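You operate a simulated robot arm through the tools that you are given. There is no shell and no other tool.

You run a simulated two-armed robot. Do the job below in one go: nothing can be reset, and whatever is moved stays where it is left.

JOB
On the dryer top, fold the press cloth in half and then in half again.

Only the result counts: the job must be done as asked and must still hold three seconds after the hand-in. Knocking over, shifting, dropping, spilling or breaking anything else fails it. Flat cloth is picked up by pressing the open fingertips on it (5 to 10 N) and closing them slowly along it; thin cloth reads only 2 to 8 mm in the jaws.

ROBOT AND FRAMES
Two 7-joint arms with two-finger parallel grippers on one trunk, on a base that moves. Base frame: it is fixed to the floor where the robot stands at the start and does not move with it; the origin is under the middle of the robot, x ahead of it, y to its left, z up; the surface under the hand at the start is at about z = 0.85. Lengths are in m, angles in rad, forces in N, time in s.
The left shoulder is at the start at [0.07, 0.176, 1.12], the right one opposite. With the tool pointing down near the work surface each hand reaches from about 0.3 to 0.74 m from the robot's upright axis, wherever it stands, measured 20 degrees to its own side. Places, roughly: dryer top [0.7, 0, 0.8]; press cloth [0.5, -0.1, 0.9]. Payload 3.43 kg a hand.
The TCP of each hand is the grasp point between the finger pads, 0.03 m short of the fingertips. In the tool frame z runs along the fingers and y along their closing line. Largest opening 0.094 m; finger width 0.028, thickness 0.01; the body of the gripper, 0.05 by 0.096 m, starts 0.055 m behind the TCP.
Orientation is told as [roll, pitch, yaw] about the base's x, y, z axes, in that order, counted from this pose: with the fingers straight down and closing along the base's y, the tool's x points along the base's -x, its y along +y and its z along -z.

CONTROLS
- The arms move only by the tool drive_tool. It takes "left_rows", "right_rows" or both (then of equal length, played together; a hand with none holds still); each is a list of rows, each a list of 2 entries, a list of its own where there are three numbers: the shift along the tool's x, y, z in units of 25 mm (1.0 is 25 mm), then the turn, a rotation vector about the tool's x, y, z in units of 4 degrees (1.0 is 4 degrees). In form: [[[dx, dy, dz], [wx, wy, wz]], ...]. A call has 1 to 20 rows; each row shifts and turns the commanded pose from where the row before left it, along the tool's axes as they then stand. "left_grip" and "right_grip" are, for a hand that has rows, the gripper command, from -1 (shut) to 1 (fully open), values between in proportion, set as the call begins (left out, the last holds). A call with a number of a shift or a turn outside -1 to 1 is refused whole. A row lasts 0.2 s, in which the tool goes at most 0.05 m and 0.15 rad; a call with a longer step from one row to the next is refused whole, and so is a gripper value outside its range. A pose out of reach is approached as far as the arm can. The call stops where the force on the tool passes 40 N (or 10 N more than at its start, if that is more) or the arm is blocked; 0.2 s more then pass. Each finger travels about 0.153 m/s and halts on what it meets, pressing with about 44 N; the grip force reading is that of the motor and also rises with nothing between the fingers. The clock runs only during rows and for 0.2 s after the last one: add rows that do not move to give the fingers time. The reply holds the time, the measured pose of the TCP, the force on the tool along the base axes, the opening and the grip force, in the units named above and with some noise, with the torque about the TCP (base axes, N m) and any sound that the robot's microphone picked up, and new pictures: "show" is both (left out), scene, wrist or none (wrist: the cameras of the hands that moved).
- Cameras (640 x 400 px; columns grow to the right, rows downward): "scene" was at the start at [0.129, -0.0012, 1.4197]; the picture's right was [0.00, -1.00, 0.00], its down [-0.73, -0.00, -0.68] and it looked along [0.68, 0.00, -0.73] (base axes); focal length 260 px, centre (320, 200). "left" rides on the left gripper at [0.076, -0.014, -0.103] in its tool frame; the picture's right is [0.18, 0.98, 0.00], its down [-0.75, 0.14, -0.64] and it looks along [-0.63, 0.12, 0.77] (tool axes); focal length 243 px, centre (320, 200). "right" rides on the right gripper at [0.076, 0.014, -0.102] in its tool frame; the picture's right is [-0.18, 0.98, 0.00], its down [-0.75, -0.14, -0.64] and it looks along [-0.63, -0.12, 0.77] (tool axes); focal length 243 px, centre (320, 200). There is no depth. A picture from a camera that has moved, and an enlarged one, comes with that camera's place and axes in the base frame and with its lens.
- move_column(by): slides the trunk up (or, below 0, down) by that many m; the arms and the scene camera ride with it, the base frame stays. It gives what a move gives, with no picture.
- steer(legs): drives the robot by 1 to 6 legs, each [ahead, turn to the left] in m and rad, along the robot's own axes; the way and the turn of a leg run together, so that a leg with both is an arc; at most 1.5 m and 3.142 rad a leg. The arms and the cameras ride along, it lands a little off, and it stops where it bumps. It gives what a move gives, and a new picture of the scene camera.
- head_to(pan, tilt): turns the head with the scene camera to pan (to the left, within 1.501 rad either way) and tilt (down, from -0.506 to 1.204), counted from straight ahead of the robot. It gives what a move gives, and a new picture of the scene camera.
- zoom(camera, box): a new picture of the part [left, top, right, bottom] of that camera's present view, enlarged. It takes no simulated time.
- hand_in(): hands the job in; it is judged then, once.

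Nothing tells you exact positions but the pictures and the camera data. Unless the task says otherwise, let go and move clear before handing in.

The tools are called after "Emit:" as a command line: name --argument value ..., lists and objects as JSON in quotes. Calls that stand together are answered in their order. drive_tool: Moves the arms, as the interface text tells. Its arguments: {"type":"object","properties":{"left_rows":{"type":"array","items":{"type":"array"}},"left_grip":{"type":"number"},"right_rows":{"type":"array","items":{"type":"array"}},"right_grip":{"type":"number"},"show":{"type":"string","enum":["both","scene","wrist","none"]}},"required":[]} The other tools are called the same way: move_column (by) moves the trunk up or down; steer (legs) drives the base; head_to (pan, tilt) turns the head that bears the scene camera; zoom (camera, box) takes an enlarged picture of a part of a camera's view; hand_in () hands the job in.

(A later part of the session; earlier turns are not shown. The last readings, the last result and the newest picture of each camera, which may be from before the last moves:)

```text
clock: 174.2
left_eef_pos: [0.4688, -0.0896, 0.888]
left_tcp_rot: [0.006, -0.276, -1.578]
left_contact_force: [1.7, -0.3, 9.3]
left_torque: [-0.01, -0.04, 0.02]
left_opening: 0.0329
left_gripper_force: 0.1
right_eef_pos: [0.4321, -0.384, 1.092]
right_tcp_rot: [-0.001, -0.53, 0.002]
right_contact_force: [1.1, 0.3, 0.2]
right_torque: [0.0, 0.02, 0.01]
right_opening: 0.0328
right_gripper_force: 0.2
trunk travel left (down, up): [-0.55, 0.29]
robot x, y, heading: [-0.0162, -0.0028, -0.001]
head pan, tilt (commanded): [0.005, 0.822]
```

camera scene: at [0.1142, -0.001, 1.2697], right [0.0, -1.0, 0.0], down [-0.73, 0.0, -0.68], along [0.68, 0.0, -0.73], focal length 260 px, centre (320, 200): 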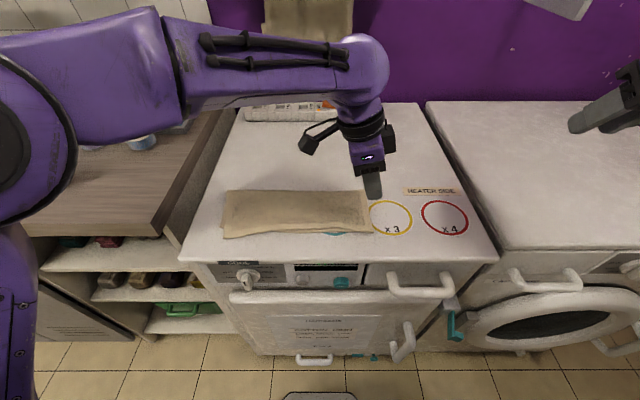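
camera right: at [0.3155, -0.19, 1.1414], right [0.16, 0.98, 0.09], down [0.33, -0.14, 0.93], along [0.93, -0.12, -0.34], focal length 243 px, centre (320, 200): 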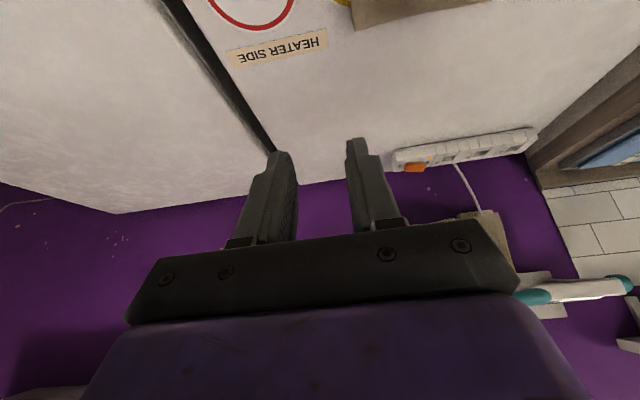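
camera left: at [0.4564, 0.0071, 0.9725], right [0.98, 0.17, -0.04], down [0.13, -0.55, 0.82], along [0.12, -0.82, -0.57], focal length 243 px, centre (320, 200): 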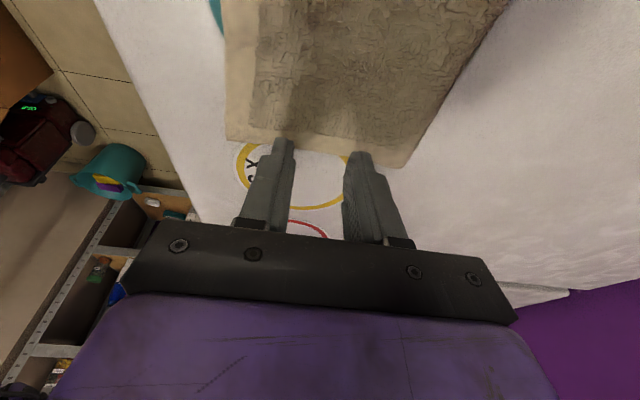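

The pressure is 9 N through both layers. I'll close slowly now.

Emit:
drive_tool --left_rows '[[[0, 0, 0], [0, 0, 0]], [[0, 0, 0], [0, 0, 0]]]' --left_grip -0.45 --show "none"

Emit:
drive_tool --left_rows '[[[0, 0, 0], [0, 0, 0]], [[0, 0, 0], [0, 0, 0]]]' --left_grip -0.6 --show "wrist"

Emit:
drive_tool --left_rows '[[[0, 0, 0], [0, 0, 0]], [[0, 0, 0], [0, 0, 0]]]' --left_grip -0.75 --show "none"

Emit:
drive_tool --left_rows '[[[0, 0, 0], [0, 0, 0]], [[0, 0, 0], [0, 0, 0]]]' --left_grip -0.88 --show "none"

Emit:
drive_tool --left_rows '[[[0, 0, 0], [0, 0, 0]], [[0, 0, 0], [0, 0, 0]], [[0, 0, 0], [0, 0, 0]]]' --left_grip -1 --show "both"

Emit:
zoom --camera "scene" --box '[200, 170, 430, 285]'

```text
clock: 174.8
left_eef_pos: [0.4693, -0.0899, 0.8873]
left_tcp_rot: [0.007, -0.276, -1.58]
left_contact_force: [0.0, -0.4, 10.1]
left_torque: [0.04, 0.01, 0.02]
left_opening: 0.0251
left_gripper_force: 0.0
right_eef_pos: [0.4326, -0.3859, 1.0929]
right_tcp_rot: [0.001, -0.529, 0.002]
right_contact_force: [-0.2, -1.2, 0.2]
right_torque: [0.01, -0.01, 0.0]
right_opening: 0.0331
right_gripper_force: 0.1
trunk travel left (down, up): [-0.55, 0.29]
robot x, y, heading: [-0.0148, -0.0019, 0.0]
head pan, tilt (commanded): [0.005, 0.822]
```

```text
clock: 175.4
left_eef_pos: [0.4691, -0.089, 0.8878]
left_tcp_rot: [0.007, -0.275, -1.577]
left_contact_force: [0.2, 1.1, 9.3]
left_torque: [0.05, 0.0, 0.0]
left_opening: 0.018
left_gripper_force: 0.0
right_eef_pos: [0.4331, -0.3843, 1.0927]
right_tcp_rot: [0.0, -0.531, 0.002]
right_contact_force: [-0.2, 0.1, 0.3]
right_torque: [0.03, 0.01, 0.01]
right_opening: 0.0328
right_gripper_force: 0.1
trunk travel left (down, up): [-0.55, 0.29]
robot x, y, heading: [-0.0137, -0.0002, -0.001]
head pan, tilt (commanded): [0.005, 0.822]
camera left: at [0.4554, 0.0106, 0.9645], right [0.98, 0.17, -0.04], down [0.13, -0.55, 0.82], along [0.12, -0.82, -0.57], focal length 243 px, centre (320, 200)
```

left: 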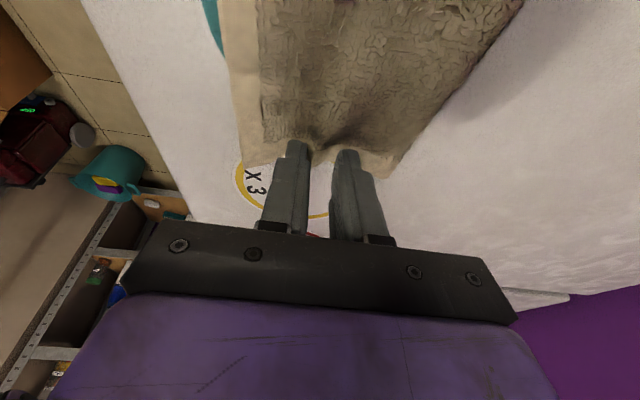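

```text
clock: 176.0
left_eef_pos: [0.4692, -0.0887, 0.8874]
left_tcp_rot: [0.006, -0.277, -1.577]
left_contact_force: [0.7, -0.4, 11.3]
left_torque: [0.05, -0.02, -0.01]
left_opening: 0.0119
left_gripper_force: 0.0
right_eef_pos: [0.4332, -0.3839, 1.094]
right_tcp_rot: [0.0, -0.531, 0.001]
right_contact_force: [0.4, -0.3, -0.1]
right_torque: [0.02, 0.02, -0.02]
right_opening: 0.0327
right_gripper_force: 0.0
trunk travel left (down, up): [-0.55, 0.29]
robot x, y, heading: [-0.0162, -0.003, 0.002]
head pan, tilt (commanded): [0.005, 0.822]
```

```text
clock: 176.6
left_eef_pos: [0.4688, -0.0885, 0.8864]
left_tcp_rot: [0.006, -0.276, -1.578]
left_contact_force: [0.9, -0.3, 12.3]
left_torque: [0.07, 0.0, 0.0]
left_opening: 0.006
left_gripper_force: 10.2
right_eef_pos: [0.4314, -0.3843, 1.0927]
right_tcp_rot: [0.001, -0.532, 0.002]
right_contact_force: [-0.5, 0.2, 0.2]
right_torque: [0.01, -0.01, -0.01]
right_opening: 0.0331
right_gripper_force: 0.1
trunk travel left (down, up): [-0.55, 0.29]
robot x, y, heading: [-0.0183, -0.0025, 0.001]
head pan, tilt (commanded): [0.005, 0.822]
```

```text
clock: 177.4
left_eef_pos: [0.4684, -0.0892, 0.8875]
left_tcp_rot: [0.007, -0.276, -1.579]
left_contact_force: [0.9, -1.5, 13.2]
left_torque: [0.07, 0.0, 0.01]
left_opening: 0.004
left_gripper_force: 38.6
right_eef_pos: [0.4334, -0.3838, 1.0939]
right_tcp_rot: [0.0, -0.534, 0.002]
right_contact_force: [-0.3, 0.0, 0.5]
right_torque: [-0.04, -0.02, -0.04]
right_opening: 0.0327
right_gripper_force: 0.0
trunk travel left (down, up): [-0.55, 0.29]
robot x, y, heading: [-0.0139, -0.0056, -0.005]
head pan, tilt (commanded): [0.005, 0.822]
camera scene: at [0.113, -0.0014, 1.2699], right [0.0, -1.0, 0.0], down [-0.73, 0.0, -0.68], along [0.68, 0.0, -0.73], focal length 260 px, centre (320, 200)
camera left: at [0.4553, 0.0106, 0.9645], right [0.98, 0.17, -0.04], down [0.13, -0.55, 0.82], along [0.12, -0.82, -0.57], focal length 243 px, centre (320, 200)
```

scene: 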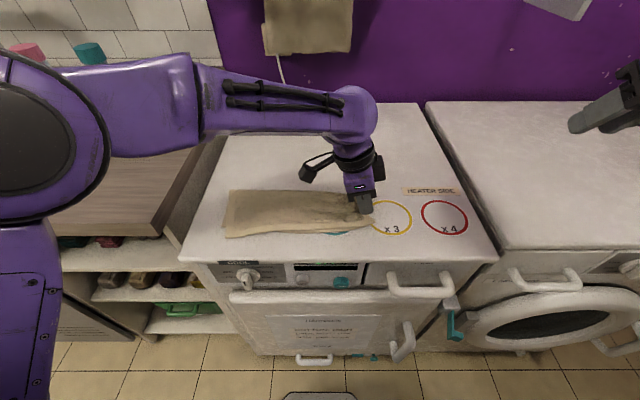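
left: 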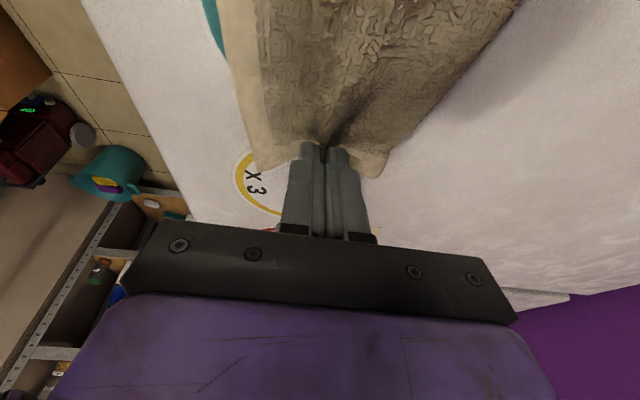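

```text
2.78 times, centred on (315, 228) of scene
camera zoom: at [0.113, -0.0014, 1.2699], right [0.0, -1.0, 0.0], down [-0.73, 0.0, -0.68], along [0.68, 0.0, -0.73], focal length 723 px, centre (334, 124)
```

zoom: 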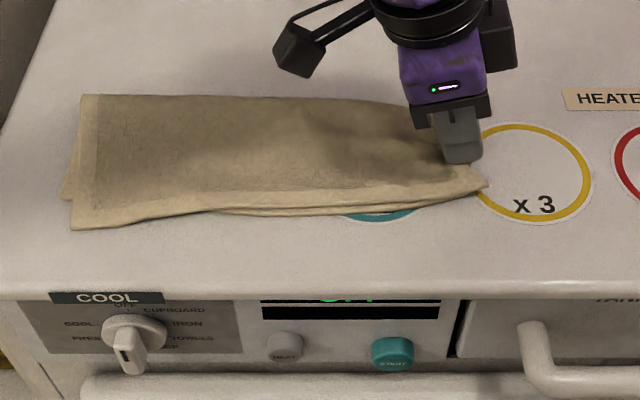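

The grip reads 4.0 mm. I'll lift 3 cm and look whether both layers came up.

Emit:
drive_tool --left_rows '[[[-0.08, 0, -0.39], [0, 0, 0]], [[-0.06, 0, -0.39], [0, 0, 0]], [[-0.05, 0, -0.39], [0, 0, 0]], [[0, 0, 0], [0, 0, 0]]]' --show "both"

Emit:
zoom --camera "scene" --box '[280, 170, 420, 258]'

Emit:
zoom --camera "left" --box '[200, 0, 520, 200]'

```text
clock: 178.4
left_eef_pos: [0.4691, -0.0862, 0.9165]
left_tcp_rot: [0.006, -0.275, -1.579]
left_contact_force: [0.2, -0.3, -0.2]
left_torque: [0.0, 0.0, 0.0]
left_opening: 0.0037
left_gripper_force: 39.2
right_eef_pos: [0.4342, -0.3856, 1.0929]
right_tcp_rot: [0.001, -0.529, 0.0]
right_contact_force: [-0.5, 0.3, -0.5]
right_torque: [0.02, -0.02, 0.03]
right_opening: 0.0329
right_gripper_force: 0.0
trunk travel left (down, up): [-0.55, 0.29]
robot x, y, heading: [-0.0164, -0.0007, 0.002]
head pan, tilt (commanded): [0.005, 0.822]
camera scene: at [0.1143, -0.0016, 1.2697], right [0.0, -1.0, 0.0], down [-0.73, 0.0, -0.68], along [0.68, 0.0, -0.73], focal length 260 px, centre (320, 200)
camera left: at [0.4564, 0.0141, 0.9933], right [0.98, 0.17, -0.04], down [0.13, -0.55, 0.82], along [0.12, -0.82, -0.57], focal length 243 px, centre (320, 200)
```

scene: 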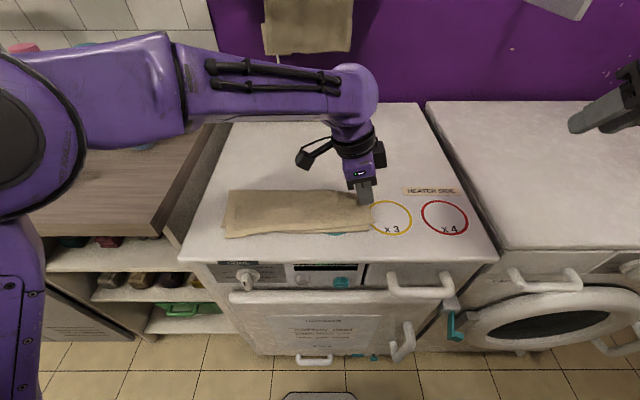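
left: 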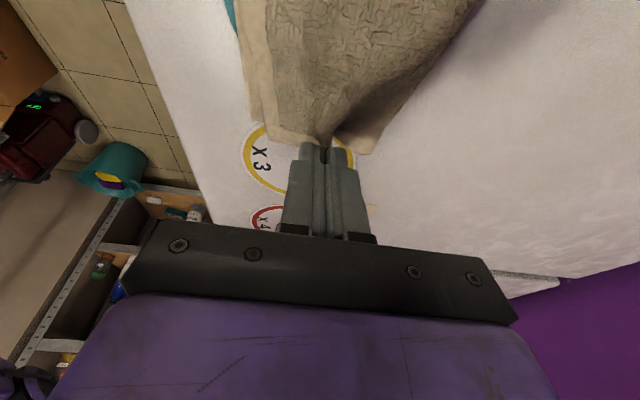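

```text
4.55 times, centred on (350, 214) of scene
camera zoom: at [0.1143, -0.0016, 1.2697], right [0.0, -1.0, 0.0], down [-0.73, 0.0, -0.68], along [0.68, 0.0, -0.73], focal length 1180 px, centre (184, 136)
```

zoom: 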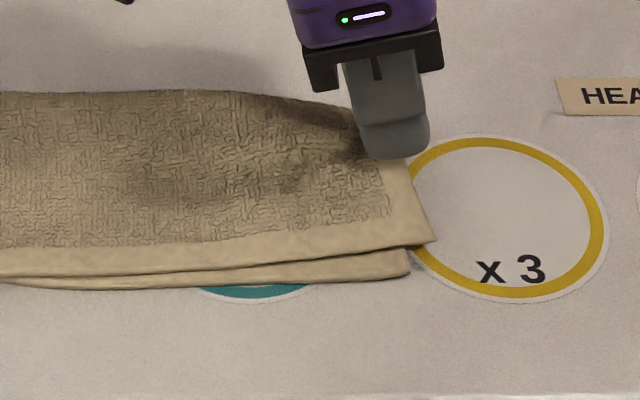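

```text
2.00 times, centred on (360, 100) of left
camera zoom: at [0.4564, 0.0141, 0.9933], right [0.98, 0.17, -0.04], down [0.13, -0.55, 0.82], along [0.12, -0.82, -0.57], focal length 485 px, centre (240, 400)
```

zoom: 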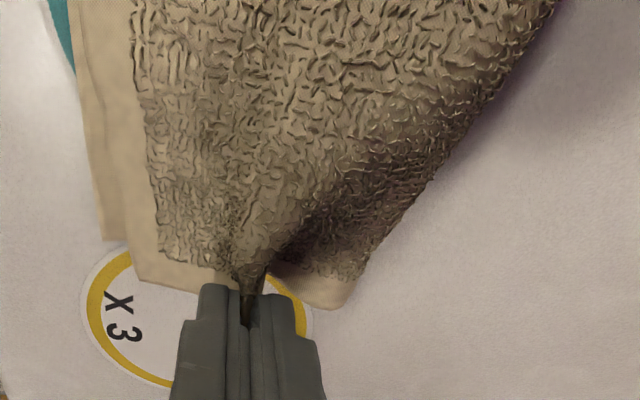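

Only the top layer was pinched. I'll set it back down, spread it flat, and re-grip with a wider gather and firmer pressure so both layers are caught.

Emit:
drive_tool --left_rows '[[[0.05, 0, 0.39], [0, 0, 0]], [[0.06, 0, 0.39], [0, 0, 0]], [[0.07, 0, 0.36], [0, 0, 0]], [[0, 0, 0], [0, 0, 0]]]' --show "none"

Emit:
drive_tool --left_rows '[[[0, 0, 0], [0, 0, 0]], [[0, 0, 0], [0, 0, 0]]]' --left_grip -0.6 --show "none"

Emit:
drive_tool --left_rows '[[[0, 0, 0], [0, 0, 0]], [[0, 0, 0], [0, 0, 0]]]' --left_grip -0.2 --show "none"

Emit:
drive_tool --left_rows '[[[0, 0, 0], [0, 0, 0]], [[0, 0, 0], [0, 0, 0]]]' --left_grip 0.15 --show "both"

Emit:
zoom --camera "scene" --box '[200, 170, 430, 285]'

```text
clock: 179.4
left_eef_pos: [0.4687, -0.0903, 0.8877]
left_tcp_rot: [0.005, -0.276, -1.577]
left_contact_force: [-1.4, -0.2, 7.6]
left_torque: [-0.03, 0.03, 0.0]
left_opening: 0.0037
left_gripper_force: 38.3
right_eef_pos: [0.4335, -0.3843, 1.0924]
right_tcp_rot: [0.0, -0.531, -0.001]
right_contact_force: [0.1, 0.2, -0.5]
right_torque: [0.0, -0.02, -0.02]
right_opening: 0.0329
right_gripper_force: 0.1
trunk travel left (down, up): [-0.55, 0.29]
robot x, y, heading: [-0.0139, -0.0013, 0.003]
head pan, tilt (commanded): [0.005, 0.822]
```

```text
clock: 180.0
left_eef_pos: [0.4681, -0.0893, 0.8894]
left_tcp_rot: [0.007, -0.273, -1.577]
left_contact_force: [-1.8, 0.1, 6.3]
left_torque: [0.02, 0.01, 0.01]
left_opening: 0.0159
left_gripper_force: 0.0
right_eef_pos: [0.4325, -0.3844, 1.0915]
right_tcp_rot: [0.002, -0.529, 0.002]
right_contact_force: [0.0, -0.3, 0.1]
right_torque: [-0.04, 0.03, -0.01]
right_opening: 0.0328
right_gripper_force: 0.1
trunk travel left (down, up): [-0.55, 0.29]
robot x, y, heading: [-0.0159, -0.0018, -0.001]
head pan, tilt (commanded): [0.005, 0.822]
```

```text
clock: 180.6
left_eef_pos: [0.4686, -0.0896, 0.8897]
left_tcp_rot: [0.007, -0.275, -1.578]
left_contact_force: [-1.1, -0.9, 7.2]
left_torque: [0.01, -0.01, -0.02]
left_opening: 0.0343
left_gripper_force: 0.1
right_eef_pos: [0.4315, -0.3854, 1.0919]
right_tcp_rot: [0.001, -0.531, 0.001]
right_contact_force: [-0.8, 0.3, 1.1]
right_torque: [0.03, 0.0, 0.02]
right_opening: 0.033
right_gripper_force: 0.2
trunk travel left (down, up): [-0.55, 0.29]
robot x, y, heading: [-0.0125, 0.0005, -0.005]
head pan, tilt (commanded): [0.005, 0.822]
```

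```text
clock: 181.2
left_eef_pos: [0.4698, -0.0898, 0.8875]
left_tcp_rot: [0.007, -0.274, -1.578]
left_contact_force: [0.3, -0.9, 6.6]
left_torque: [0.04, 0.01, 0.0]
left_opening: 0.0513
left_gripper_force: 0.2
right_eef_pos: [0.4322, -0.3838, 1.0917]
right_tcp_rot: [-0.001, -0.53, 0.0]
right_contact_force: [1.0, 0.6, 0.4]
right_torque: [0.01, 0.0, 0.02]
right_opening: 0.0331
right_gripper_force: 0.0
trunk travel left (down, up): [-0.55, 0.29]
robot x, y, heading: [-0.0136, -0.0004, -0.003]
head pan, tilt (commanded): [0.005, 0.822]
camera scene: at [0.1136, -0.0014, 1.2698], right [0.0, -1.0, 0.0], down [-0.73, 0.0, -0.68], along [0.68, 0.0, -0.73], focal length 260 px, centre (320, 200)
camera left: at [0.4563, 0.0105, 0.9649], right [0.98, 0.17, -0.04], down [0.13, -0.55, 0.82], along [0.12, -0.82, -0.57], focal length 243 px, centre (320, 200)
```

scene: 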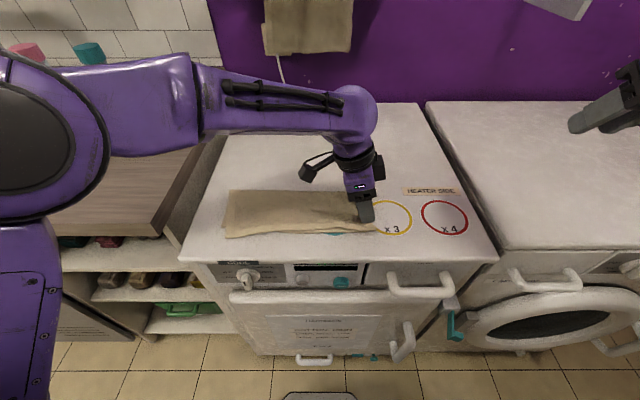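
left: 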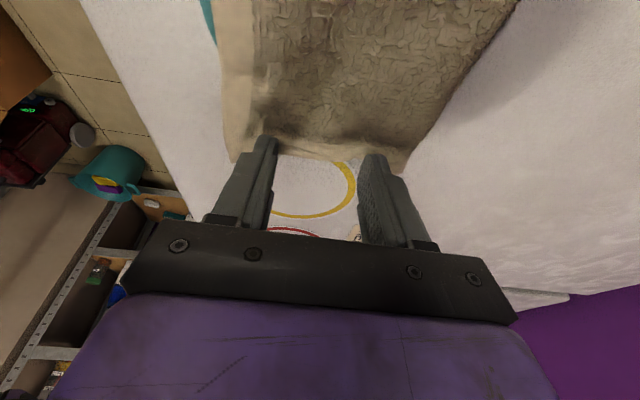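

```text
2.78 times, centred on (315, 228) of scene
camera zoom: at [0.1136, -0.0014, 1.2698], right [0.0, -1.0, 0.0], down [-0.73, 0.0, -0.68], along [0.68, 0.0, -0.73], focal length 723 px, centre (334, 124)
```

zoom: 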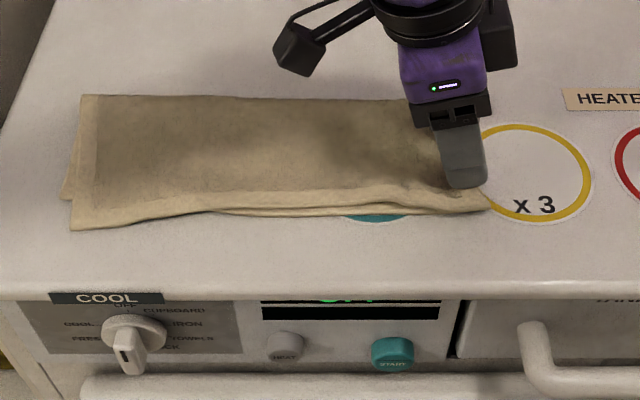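

Emit:
drive_tool --left_rows '[[[0.012, 0, 0.045], [0, 0, 0]], [[0.008, 0, 0.025], [0, 0, 0]], [[0, 0, 0], [0, 0, 0]]]' --show "none"

```text
clock: 182.0
left_eef_pos: [0.469, -0.0897, 0.8863]
left_tcp_rot: [0.008, -0.276, -1.577]
left_contact_force: [2.3, 0.3, 15.3]
left_torque: [0.09, -0.03, -0.03]
left_opening: 0.0513
left_gripper_force: 0.1
right_eef_pos: [0.4319, -0.3843, 1.0931]
right_tcp_rot: [-0.002, -0.532, 0.002]
right_contact_force: [0.7, -0.9, -0.8]
right_torque: [-0.04, 0.0, -0.01]
right_opening: 0.0331
right_gripper_force: 0.1
trunk travel left (down, up): [-0.55, 0.29]
robot x, y, heading: [-0.01, 0.001, 0.0]
head pan, tilt (commanded): [0.005, 0.822]
```

Emit:
drive_tool --left_rows '[[[0, 0, 0], [0, 0, 0]], [[0, 0, 0], [0, 0, 0]]]' --left_grip -0.05 --show "none"

Emit:
drive_tool --left_rows '[[[0, 0, 0], [0, 0, 0]], [[0, 0, 0], [0, 0, 0]]]' --left_grip -0.25 --show "none"

Emit:
drive_tool --left_rows '[[[0, 0, 0], [0, 0, 0]], [[0, 0, 0], [0, 0, 0]]]' --left_grip -0.45 --show "wrist"

Emit:
drive_tool --left_rows '[[[0, 0, 0], [0, 0, 0]], [[0, 0, 0], [0, 0, 0]]]' --left_grip -0.6 --show "none"

Emit:
drive_tool --left_rows '[[[0, 0, 0], [0, 0, 0]], [[0, 0, 0], [0, 0, 0]]]' --left_grip -0.75 --show "none"

Emit:
drive_tool --left_rows '[[[0, 0, 0], [0, 0, 0]], [[0, 0, 0], [0, 0, 0]]]' --left_grip -0.88 --show "wrist"

```text
clock: 182.6
left_eef_pos: [0.4686, -0.0892, 0.8868]
left_tcp_rot: [0.01, -0.276, -1.578]
left_contact_force: [-0.2, -0.7, 17.6]
left_torque: [0.11, 0.05, 0.0]
left_opening: 0.0427
left_gripper_force: 0.1
right_eef_pos: [0.4316, -0.3835, 1.0938]
right_tcp_rot: [-0.003, -0.531, 0.003]
right_contact_force: [-1.0, 0.3, 0.1]
right_torque: [0.01, 0.01, 0.02]
right_opening: 0.0329
right_gripper_force: 0.1
trunk travel left (down, up): [-0.55, 0.29]
robot x, y, heading: [-0.017, 0.0032, -0.004]
head pan, tilt (commanded): [0.005, 0.822]
```

```text
clock: 183.2
left_eef_pos: [0.4684, -0.0889, 0.8866]
left_tcp_rot: [0.009, -0.275, -1.58]
left_contact_force: [0.5, -0.9, 18.8]
left_torque: [0.07, 0.05, 0.01]
left_opening: 0.0331
left_gripper_force: 0.1
right_eef_pos: [0.4309, -0.3848, 1.0941]
right_tcp_rot: [-0.002, -0.53, 0.002]
right_contact_force: [0.4, 0.1, -0.6]
right_torque: [-0.02, -0.01, -0.03]
right_opening: 0.0328
right_gripper_force: 0.1
trunk travel left (down, up): [-0.55, 0.29]
robot x, y, heading: [-0.0122, -0.0035, 0.001]
head pan, tilt (commanded): [0.005, 0.822]
```

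```text
clock: 183.8
left_eef_pos: [0.4688, -0.0895, 0.8864]
left_tcp_rot: [0.009, -0.274, -1.579]
left_contact_force: [0.0, 0.7, 18.5]
left_torque: [0.1, 0.04, 0.0]
left_opening: 0.0242
left_gripper_force: 0.1
right_eef_pos: [0.4329, -0.3847, 1.0934]
right_tcp_rot: [-0.002, -0.532, 0.001]
right_contact_force: [-0.2, -0.2, 0.5]
right_torque: [-0.01, 0.0, 0.01]
right_opening: 0.033
right_gripper_force: 0.1
trunk travel left (down, up): [-0.55, 0.29]
robot x, y, heading: [-0.0171, -0.0043, 0.002]
head pan, tilt (commanded): [0.005, 0.822]
camera left: at [0.4549, 0.0108, 0.9639], right [0.98, 0.17, -0.04], down [0.13, -0.55, 0.82], along [0.12, -0.82, -0.57], focal length 243 px, centre (320, 200)
```

left: 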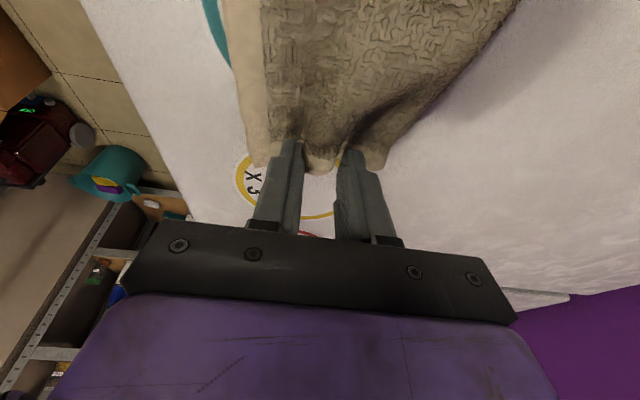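

```text
clock: 184.4
left_eef_pos: [0.4684, -0.0898, 0.8865]
left_tcp_rot: [0.008, -0.275, -1.576]
left_contact_force: [-0.2, 0.2, 19.5]
left_torque: [0.05, 0.0, -0.08]
left_opening: 0.0177
left_gripper_force: 0.2
right_eef_pos: [0.4324, -0.3843, 1.0932]
right_tcp_rot: [-0.002, -0.532, 0.003]
right_contact_force: [-0.7, -0.5, -0.8]
right_torque: [0.03, 0.01, -0.01]
right_opening: 0.0329
right_gripper_force: 0.0
trunk travel left (down, up): [-0.55, 0.29]
robot x, y, heading: [-0.015, -0.0008, 0.002]
head pan, tilt (commanded): [0.005, 0.822]
```

```text
clock: 185.0
left_eef_pos: [0.4684, -0.0902, 0.8868]
left_tcp_rot: [0.009, -0.276, -1.577]
left_contact_force: [-0.6, 0.7, 19.2]
left_torque: [0.07, -0.02, -0.02]
left_opening: 0.0127
left_gripper_force: 0.7
right_eef_pos: [0.4319, -0.3839, 1.0936]
right_tcp_rot: [-0.003, -0.532, 0.002]
right_contact_force: [-0.3, 0.0, 0.1]
right_torque: [0.0, 0.03, 0.0]
right_opening: 0.0327
right_gripper_force: 0.0
trunk travel left (down, up): [-0.55, 0.29]
robot x, y, heading: [-0.0098, -0.0007, -0.005]
head pan, tilt (commanded): [0.005, 0.822]
```

```text
clock: 185.6
left_eef_pos: [0.4676, -0.09, 0.8879]
left_tcp_rot: [0.009, -0.275, -1.578]
left_contact_force: [-0.4, 0.5, 19.1]
left_torque: [0.07, 0.0, -0.04]
left_opening: 0.008
left_gripper_force: 42.1
right_eef_pos: [0.4319, -0.3833, 1.0919]
right_tcp_rot: [-0.003, -0.533, 0.002]
right_contact_force: [0.3, -0.5, 0.2]
right_torque: [0.01, 0.03, -0.01]
right_opening: 0.033
right_gripper_force: 0.0
trunk travel left (down, up): [-0.55, 0.29]
robot x, y, heading: [-0.0153, -0.0001, -0.001]
head pan, tilt (commanded): [0.005, 0.822]
camera left: at [0.455, 0.0109, 0.9638], right [0.98, 0.17, -0.04], down [0.13, -0.55, 0.82], along [0.12, -0.82, -0.57], focal length 243 px, centre (320, 200)
```

left: 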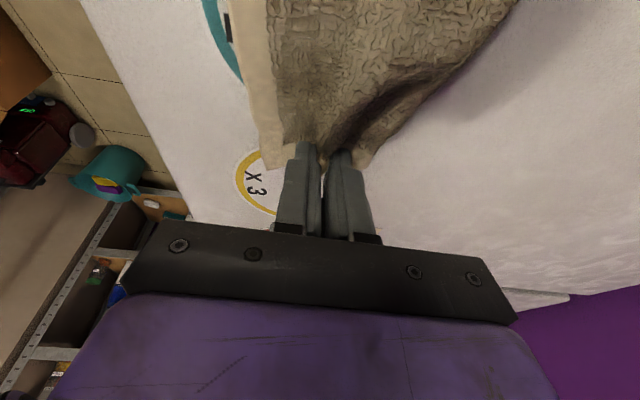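

The fingers stall at 8 mm with full force, which means both layers are in the jaws. I'll close fully and lift to check.

Emit:
drive_tool --left_rows '[[[0, 0, 0], [0, 0, 0]], [[-0.08, 0, -0.39], [0, 0, 0]], [[-0.06, 0, -0.39], [0, 0, 0]], [[-0.05, 0, -0.39], [0, 0, 0]], [[0, 0, 0], [0, 0, 0]]]' --left_grip -1 --show "both"

Emit:
zoom --camera "scene" --box '[280, 170, 420, 258]'

Emit:
zoom --camera "left" --box '[200, 0, 520, 200]'

```text
clock: 186.8
left_eef_pos: [0.4681, -0.086, 0.9156]
left_tcp_rot: [0.005, -0.274, -1.577]
left_contact_force: [-0.4, 0.7, 0.0]
left_torque: [0.03, -0.02, 0.02]
left_opening: 0.0073
left_gripper_force: 41.6
right_eef_pos: [0.4333, -0.3855, 1.0922]
right_tcp_rot: [-0.001, -0.529, 0.001]
right_contact_force: [0.3, 0.1, 0.1]
right_torque: [-0.02, -0.04, -0.02]
right_opening: 0.0327
right_gripper_force: 0.0
trunk travel left (down, up): [-0.55, 0.29]
robot x, y, heading: [-0.0147, -0.0014, -0.004]
head pan, tilt (commanded): [0.005, 0.822]
camera scene: at [0.1143, -0.0015, 1.2697], right [0.0, -1.0, 0.0], down [-0.73, 0.0, -0.68], along [0.68, 0.0, -0.73], focal length 260 px, centre (320, 200)
camera left: at [0.4559, 0.014, 0.9923], right [0.98, 0.17, -0.04], down [0.13, -0.55, 0.82], along [0.12, -0.82, -0.57], focal length 243 px, centre (320, 200)
```

scene: 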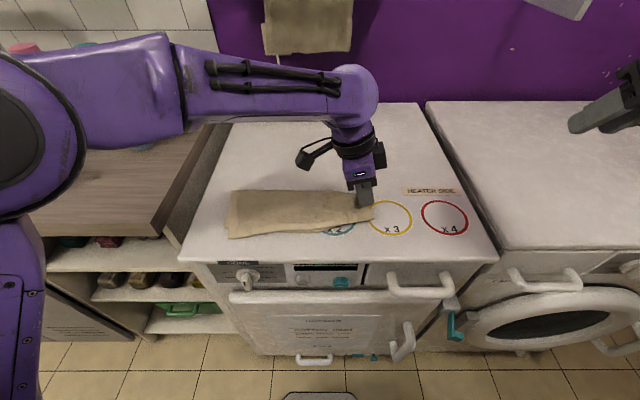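
left: 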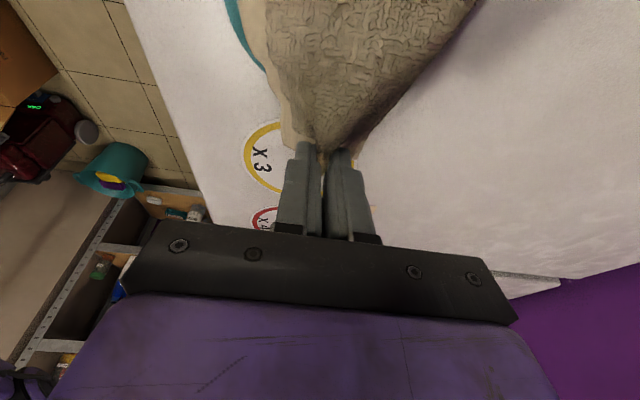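

```text
4.55 times, centred on (350, 214) of scene
camera zoom: at [0.1143, -0.0015, 1.2697], right [0.0, -1.0, 0.0], down [-0.73, 0.0, -0.68], along [0.68, 0.0, -0.73], focal length 1180 px, centre (184, 136)
```

zoom: 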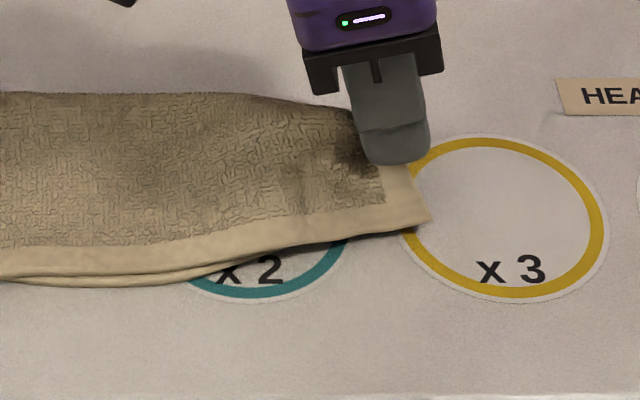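

```text
2.00 times, centred on (360, 100) of left
camera zoom: at [0.4559, 0.014, 0.9923], right [0.98, 0.17, -0.04], down [0.13, -0.55, 0.82], along [0.12, -0.82, -0.57], focal length 485 px, centre (240, 400)
```

zoom: 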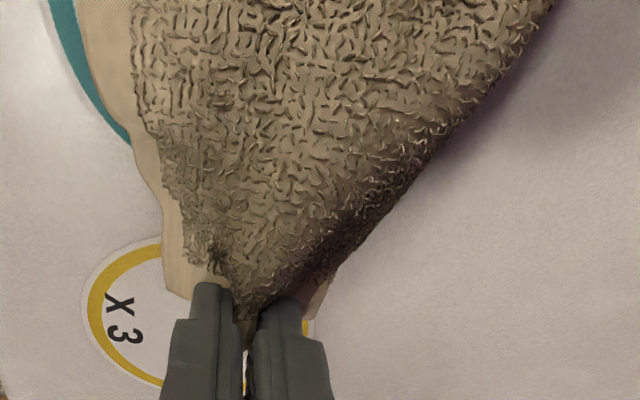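

Both layers are up (7.3 mm in the jaws). Now I'll carry the right end over along an arc, tilting the fingers to the right as it rises.

Emit:
drive_tool --left_rows '[[[0.221, 0, -0.638], [0, -0.8, 0]], [[0.099, 0, -0.615], [0, -0.8, 0]], [[0.136, 0, -0.605], [0, -0.8, 0]], [[0.173, 0, -0.602], [0, -0.8, 0]], [[0.208, 0, -0.594], [0, -0.8, 0]], [[0.241, 0, -0.58], [0, -0.8, 0]], [[0.279, 0, -0.569], [0, -0.8, 0]], [[0.309, 0, -0.556], [0, -0.8, 0]], [[0.349, 0, -0.534], [0, -0.8, 0]], [[0.375, 0, -0.519], [0, -0.8, 0]]]' --show "both"

Emit:
zoom --camera "scene" --box '[200, 140, 440, 290]'

```text
clock: 189.0
left_eef_pos: [0.4691, 0.0346, 1.0082]
left_tcp_rot: [0.009, -0.835, -1.583]
left_contact_force: [0.3, -0.3, 0.4]
left_torque: [0.02, 0.01, 0.04]
left_opening: 0.0072
left_gripper_force: 41.3
right_eef_pos: [0.4323, -0.3838, 1.0925]
right_tcp_rot: [-0.002, -0.532, 0.001]
right_contact_force: [-0.1, -0.4, 0.2]
right_torque: [-0.01, -0.03, 0.0]
right_opening: 0.033
right_gripper_force: 0.0
trunk travel left (down, up): [-0.55, 0.29]
robot x, y, heading: [-0.0119, 0.0003, -0.0]
head pan, tilt (commanded): [0.005, 0.822]
camera scene: at [0.1144, -0.0003, 1.2697], right [0.0, -1.0, 0.0], down [-0.73, 0.0, -0.68], along [0.68, 0.0, -0.73], focal length 260 px, centre (320, 200)
camera left: at [0.4569, 0.1611, 1.0198], right [0.98, 0.12, -0.13], down [0.14, -0.03, 0.99], along [0.11, -0.99, -0.05], focal length 243 px, centre (320, 200)
```

scene: 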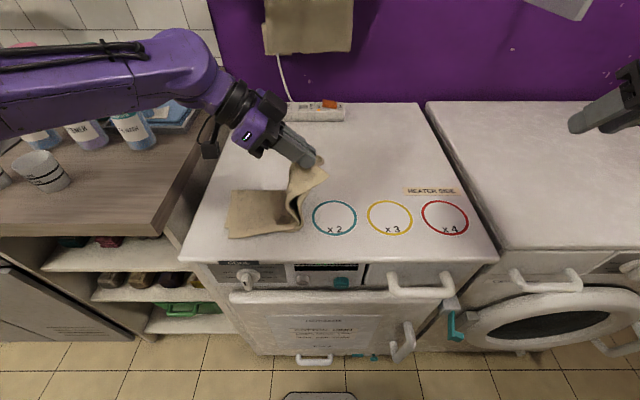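
left: 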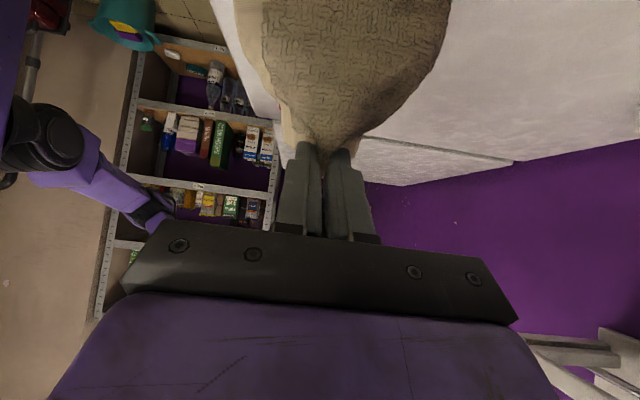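

```text
2.67 times, centred on (320, 215) of scene
camera zoom: at [0.1144, -0.0003, 1.2697], right [0.0, -1.0, 0.0], down [-0.73, 0.0, -0.68], along [0.68, 0.0, -0.73], focal length 692 px, centre (320, 160)
```

zoom: 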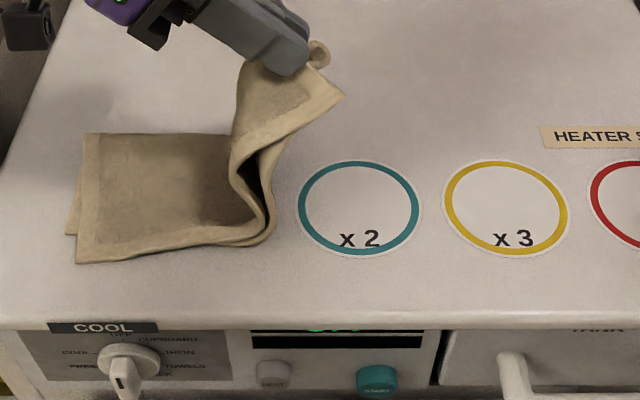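

The end stands vertical with both layers together, and the left half is unmoved. Continuing over.

Emit:
drive_tool --left_rows '[[[0.408, 0, -0.494], [0, -0.8, 0]], [[0.436, 0, -0.471], [0, -0.8, 0]], [[0.465, 0, -0.45], [0, -0.8, 0]], [[0.489, 0, -0.419], [0, -0.8, 0]], [[0.512, 0, -0.392], [0, -0.8, 0]], [[0.535, 0, -0.367], [0, -0.8, 0]], [[0.556, 0, -0.331], [0, -0.8, 0]]]' --show "both"

Emit:
zoom --camera "scene" --box '[180, 140, 420, 290]'

```text
clock: 190.6
left_eef_pos: [0.4703, 0.1403, 0.9764]
left_tcp_rot: [0.017, -1.225, -1.59]
left_contact_force: [-0.4, -0.2, -0.1]
left_torque: [0.01, -0.02, 0.02]
left_opening: 0.0074
left_gripper_force: 41.7
right_eef_pos: [0.434, -0.3832, 1.0924]
right_tcp_rot: [-0.002, -0.53, 0.002]
right_contact_force: [-0.4, 0.1, -0.5]
right_torque: [0.01, -0.04, 0.0]
right_opening: 0.0331
right_gripper_force: 0.1
trunk travel left (down, up): [-0.55, 0.29]
robot x, y, heading: [-0.0162, -0.0007, -0.0]
head pan, tilt (commanded): [0.005, 0.822]
camera scene: at [0.1145, -0.0006, 1.2697], right [0.0, -1.0, 0.0], down [-0.73, 0.0, -0.68], along [0.68, 0.0, -0.73], focal length 260 px, centre (320, 200)
camera left: at [0.4574, 0.2618, 0.9384], right [0.98, 0.06, -0.17], down [0.14, 0.35, 0.93], along [0.11, -0.94, 0.34], focal length 243 px, centre (320, 200)
```

scene: 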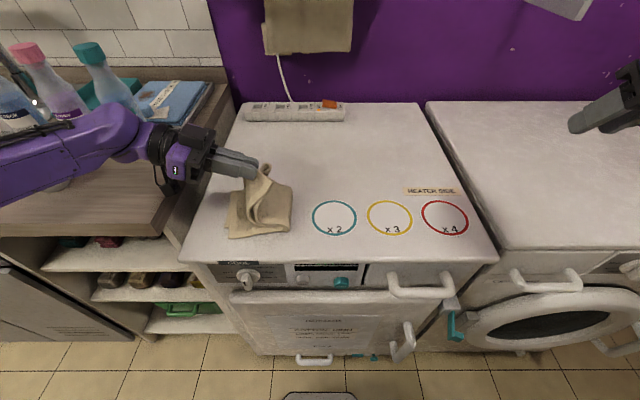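
left: 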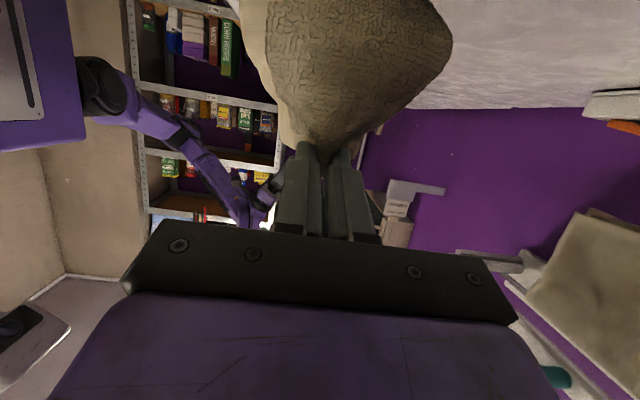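

```text
2.67 times, centred on (300, 215) of scene
camera zoom: at [0.1145, -0.0006, 1.2697], right [0.0, -1.0, 0.0], down [-0.73, 0.0, -0.68], along [0.68, 0.0, -0.73], focal length 692 px, centre (373, 160)
```

zoom: 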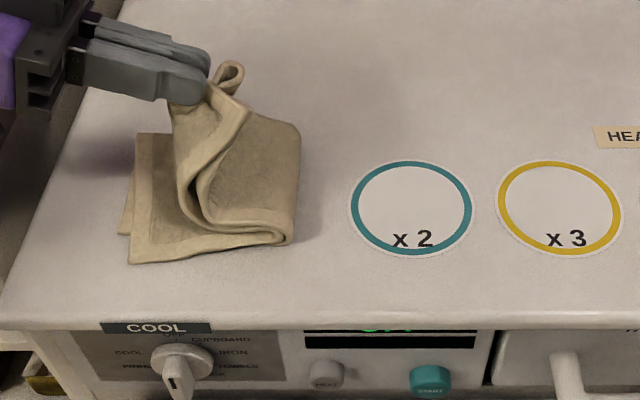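

The fold is forming right at y≈0.05. I'll lower the end onto the left half.

Emit:
drive_tool --left_rows '[[[0.546, 0, -0.281], [0, -0.4, 0]], [[0.538, 0, -0.22], [0, 0, 0]], [[0.564, 0, -0.157], [0, 0, 0]], [[0, 0, 0], [0, 0, 0]]]' --show "both"

Emit:
zoom --camera "scene" --box '[180, 140, 420, 290]'

```text
clock: 191.6
left_eef_pos: [0.4674, 0.1615, 0.9494]
left_tcp_rot: [0.05, -1.252, -1.633]
left_contact_force: [-3.4, -24.9, 11.2]
left_torque: [0.5, 0.27, 0.42]
left_opening: 0.0073
left_gripper_force: 41.2
right_eef_pos: [0.4304, -0.3886, 1.0918]
right_tcp_rot: [0.004, -0.532, -0.002]
right_contact_force: [-1.1, 0.2, 0.3]
right_torque: [-0.04, 0.01, 0.01]
right_opening: 0.0329
right_gripper_force: 0.2
trunk travel left (down, up): [-0.55, 0.29]
robot x, y, heading: [-0.0134, 0.0015, -0.009]
head pan, tilt (commanded): [0.005, 0.822]
stopped in row 4 (left hand): the force on the tool passed its limit at 44 N (the readings are from after the stop); the commanded pose is now the measured one
camera scene: at [0.1118, -0.0064, 1.2699], right [0.0, -1.0, 0.0], down [-0.73, 0.0, -0.68], along [0.68, 0.0, -0.73], focal length 260 px, centre (320, 200)
camera left: at [0.4569, 0.281, 0.9083], right [0.99, 0.04, -0.16], down [0.13, 0.37, 0.92], along [0.1, -0.93, 0.36], focal length 243 px, centre (320, 200)
```

scene: 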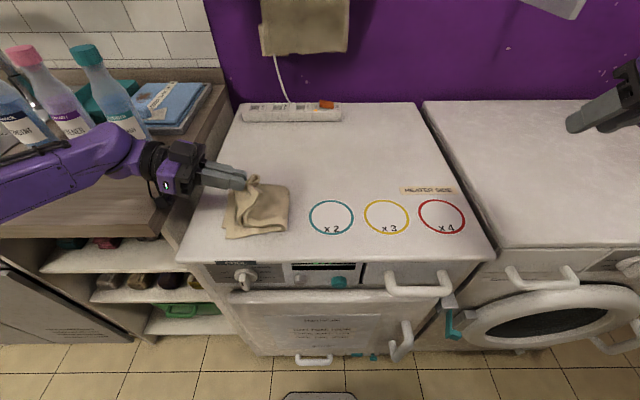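
left: 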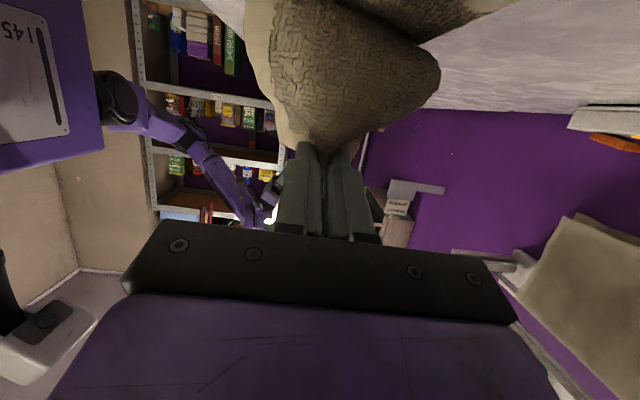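

```text
2.67 times, centred on (300, 215) of scene
camera zoom: at [0.1118, -0.0064, 1.2699], right [0.0, -1.0, 0.0], down [-0.73, 0.0, -0.68], along [0.68, 0.0, -0.73], focal length 692 px, centre (373, 160)
```

zoom: 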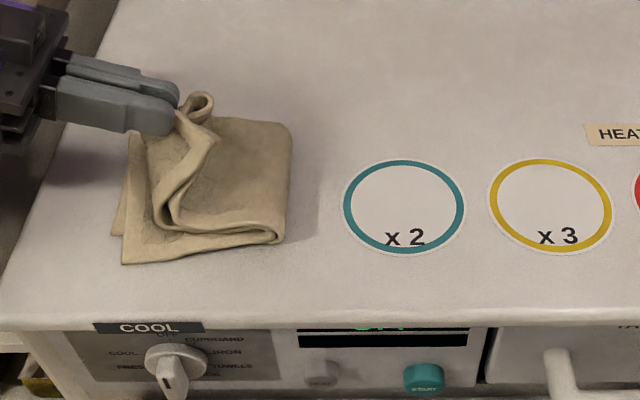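

The hand touched something on the left, most likely the camera or wrist against the counter's edge. I'll back off up and to the right immediately.

Emit:
drive_tool --left_rows '[[[-0.36, 0, 0.134], [0, 0, 0]], [[-0.36, 0, 0.134], [0, 0, 0]], [[0, 0, 0], [0, 0, 0]]]' --show "both"

Emit:
zoom --camera "scene" --box '[0, 60, 320, 260]'

```text
clock: 192.4
left_eef_pos: [0.4696, 0.1547, 0.9609]
left_tcp_rot: [0.036, -1.257, -1.613]
left_contact_force: [-0.9, 0.5, -0.6]
left_torque: [0.0, 0.03, 0.07]
left_opening: 0.0076
left_gripper_force: 41.3
right_eef_pos: [0.4322, -0.3838, 1.0931]
right_tcp_rot: [-0.002, -0.53, 0.001]
right_contact_force: [0.1, -0.4, -0.6]
right_torque: [0.0, 0.02, -0.02]
right_opening: 0.0331
right_gripper_force: 0.1
trunk travel left (down, up): [-0.55, 0.29]
robot x, y, heading: [-0.016, -0.0012, -0.003]
head pan, tilt (commanded): [0.005, 0.822]
camera scene: at [0.1147, -0.0013, 1.2696], right [0.0, -1.0, 0.0], down [-0.73, 0.0, -0.68], along [0.68, 0.0, -0.73], focal length 260 px, centre (320, 200)
camera left: at [0.4587, 0.275, 0.9191], right [0.99, 0.05, -0.16], down [0.13, 0.38, 0.92], along [0.11, -0.93, 0.36], focal length 243 px, centre (320, 200)
```

scene: 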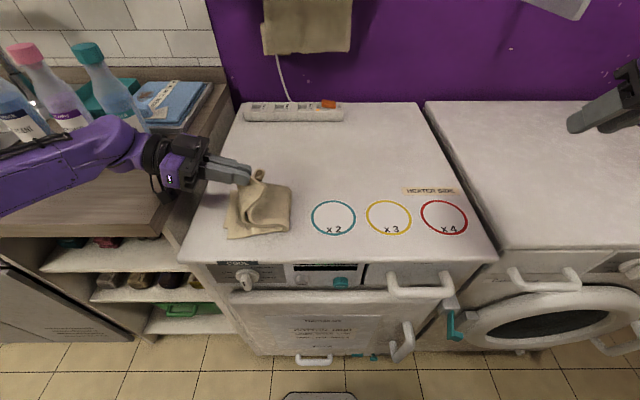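
left: 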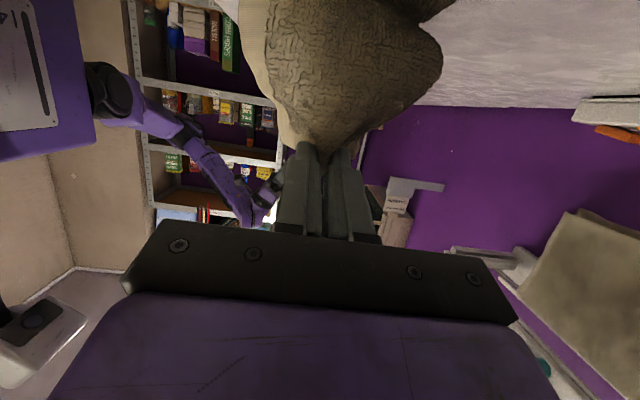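

```text
2.00 times, centred on (160, 160) of scene
camera zoom: at [0.1147, -0.0013, 1.2696], right [0.0, -1.0, 0.0], down [-0.73, 0.0, -0.68], along [0.68, 0.0, -0.73], focal length 519 px, centre (640, 280)
```

zoom: 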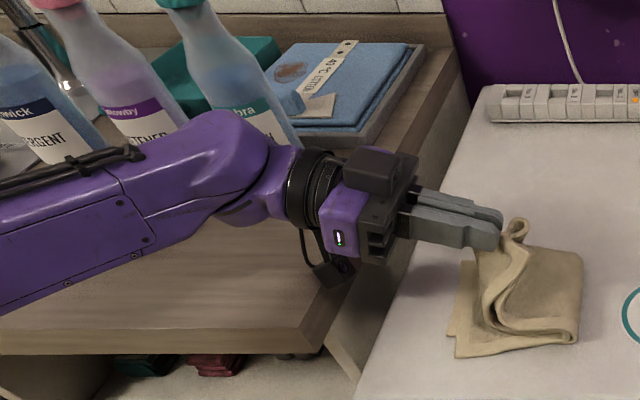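

No more contact and nothing appears shifted; the camera had met the counter edge at y≈0.29. The flap already leans well over the left half here, so I'll release from this position and let it fall, as it did in the first fold.

Emit:
drive_tool --left_rows '[[[0, 0, 0], [0, 0, 0]], [[0, 0, 0], [0, 0, 0]]]' --left_grip -0.65 --show "none"

Emit:
zoom --camera "scene" --box '[180, 140, 420, 290]'

Emit:
drive_tool --left_rows '[[[0, 0, 0], [0, 0, 0]], [[0, 0, 0], [0, 0, 0]], [[0, 0, 0], [0, 0, 0]], [[0, 0, 0], [0, 0, 0]]]' --left_grip 0.0 --show "both"

Emit:
zoom --camera "scene" --box '[180, 140, 420, 290]'

```text
clock: 193.0
left_eef_pos: [0.4694, 0.1547, 0.9624]
left_tcp_rot: [0.039, -1.255, -1.616]
left_contact_force: [0.3, 0.3, 0.6]
left_torque: [0.0, 0.02, 0.05]
left_opening: 0.017
left_gripper_force: 0.1
right_eef_pos: [0.433, -0.3844, 1.0914]
right_tcp_rot: [-0.001, -0.531, -0.002]
right_contact_force: [0.0, -0.2, 0.3]
right_torque: [0.03, 0.01, -0.03]
right_opening: 0.0328
right_gripper_force: 0.0
trunk travel left (down, up): [-0.55, 0.29]
robot x, y, heading: [-0.0135, -0.0015, -0.006]
head pan, tilt (commanded): [0.005, 0.822]
```

```text
2.67 times, centred on (300, 215) of scene
camera zoom: at [0.1143, -0.0016, 1.2697], right [0.0, -1.0, 0.0], down [-0.73, 0.0, -0.68], along [0.68, 0.0, -0.73], focal length 692 px, centre (373, 160)
```

zoom: 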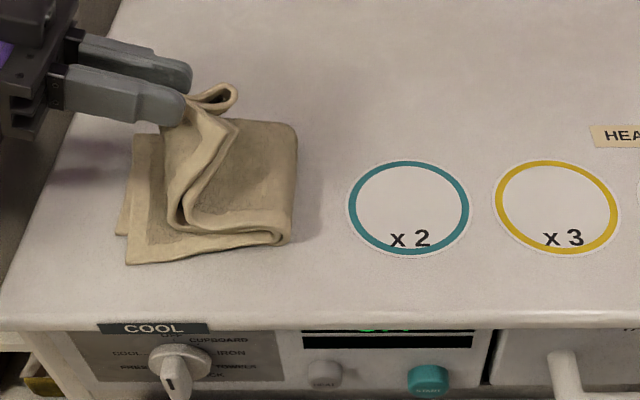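

```text
clock: 194.0
left_eef_pos: [0.4707, 0.1541, 0.9612]
left_tcp_rot: [0.039, -1.255, -1.615]
left_contact_force: [-0.3, -0.5, 0.6]
left_torque: [0.02, 0.01, 0.02]
left_opening: 0.047
left_gripper_force: 0.0
right_eef_pos: [0.4327, -0.3851, 1.0923]
right_tcp_rot: [-0.001, -0.531, -0.001]
right_contact_force: [0.2, -0.3, 0.5]
right_torque: [-0.01, -0.03, -0.02]
right_opening: 0.033
right_gripper_force: 0.2
trunk travel left (down, up): [-0.55, 0.29]
robot x, y, heading: [-0.0149, 0.0001, -0.002]
head pan, tilt (commanded): [0.005, 0.822]
camera scene: at [0.1143, -0.0019, 1.2697], right [0.0, -1.0, 0.0], down [-0.73, 0.0, -0.68], along [0.68, 0.0, -0.73], focal length 260 px, centre (320, 200)
camera left: at [0.4585, 0.2743, 0.9196], right [0.99, 0.05, -0.16], down [0.13, 0.38, 0.92], along [0.11, -0.93, 0.36], focal length 243 px, centre (320, 200)
```

scene: 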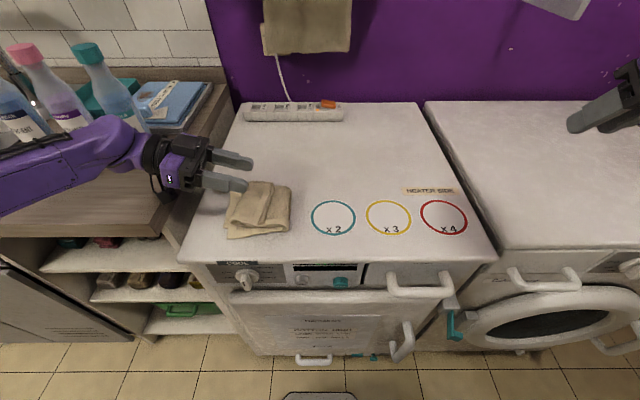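
left: 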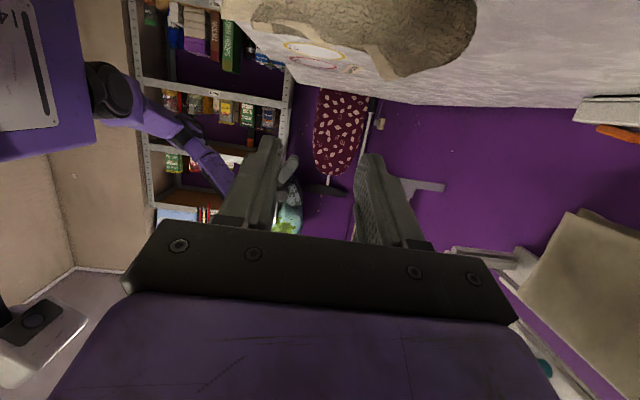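

```text
2.67 times, centred on (300, 215) of scene
camera zoom: at [0.1143, -0.0019, 1.2697], right [0.0, -1.0, 0.0], down [-0.73, 0.0, -0.68], along [0.68, 0.0, -0.73], focal length 692 px, centre (373, 160)
```

zoom: 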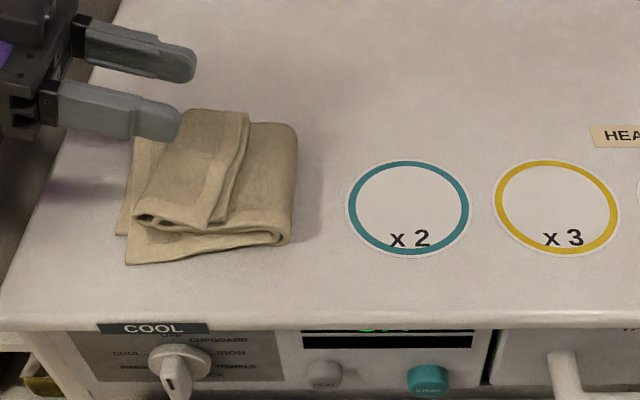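

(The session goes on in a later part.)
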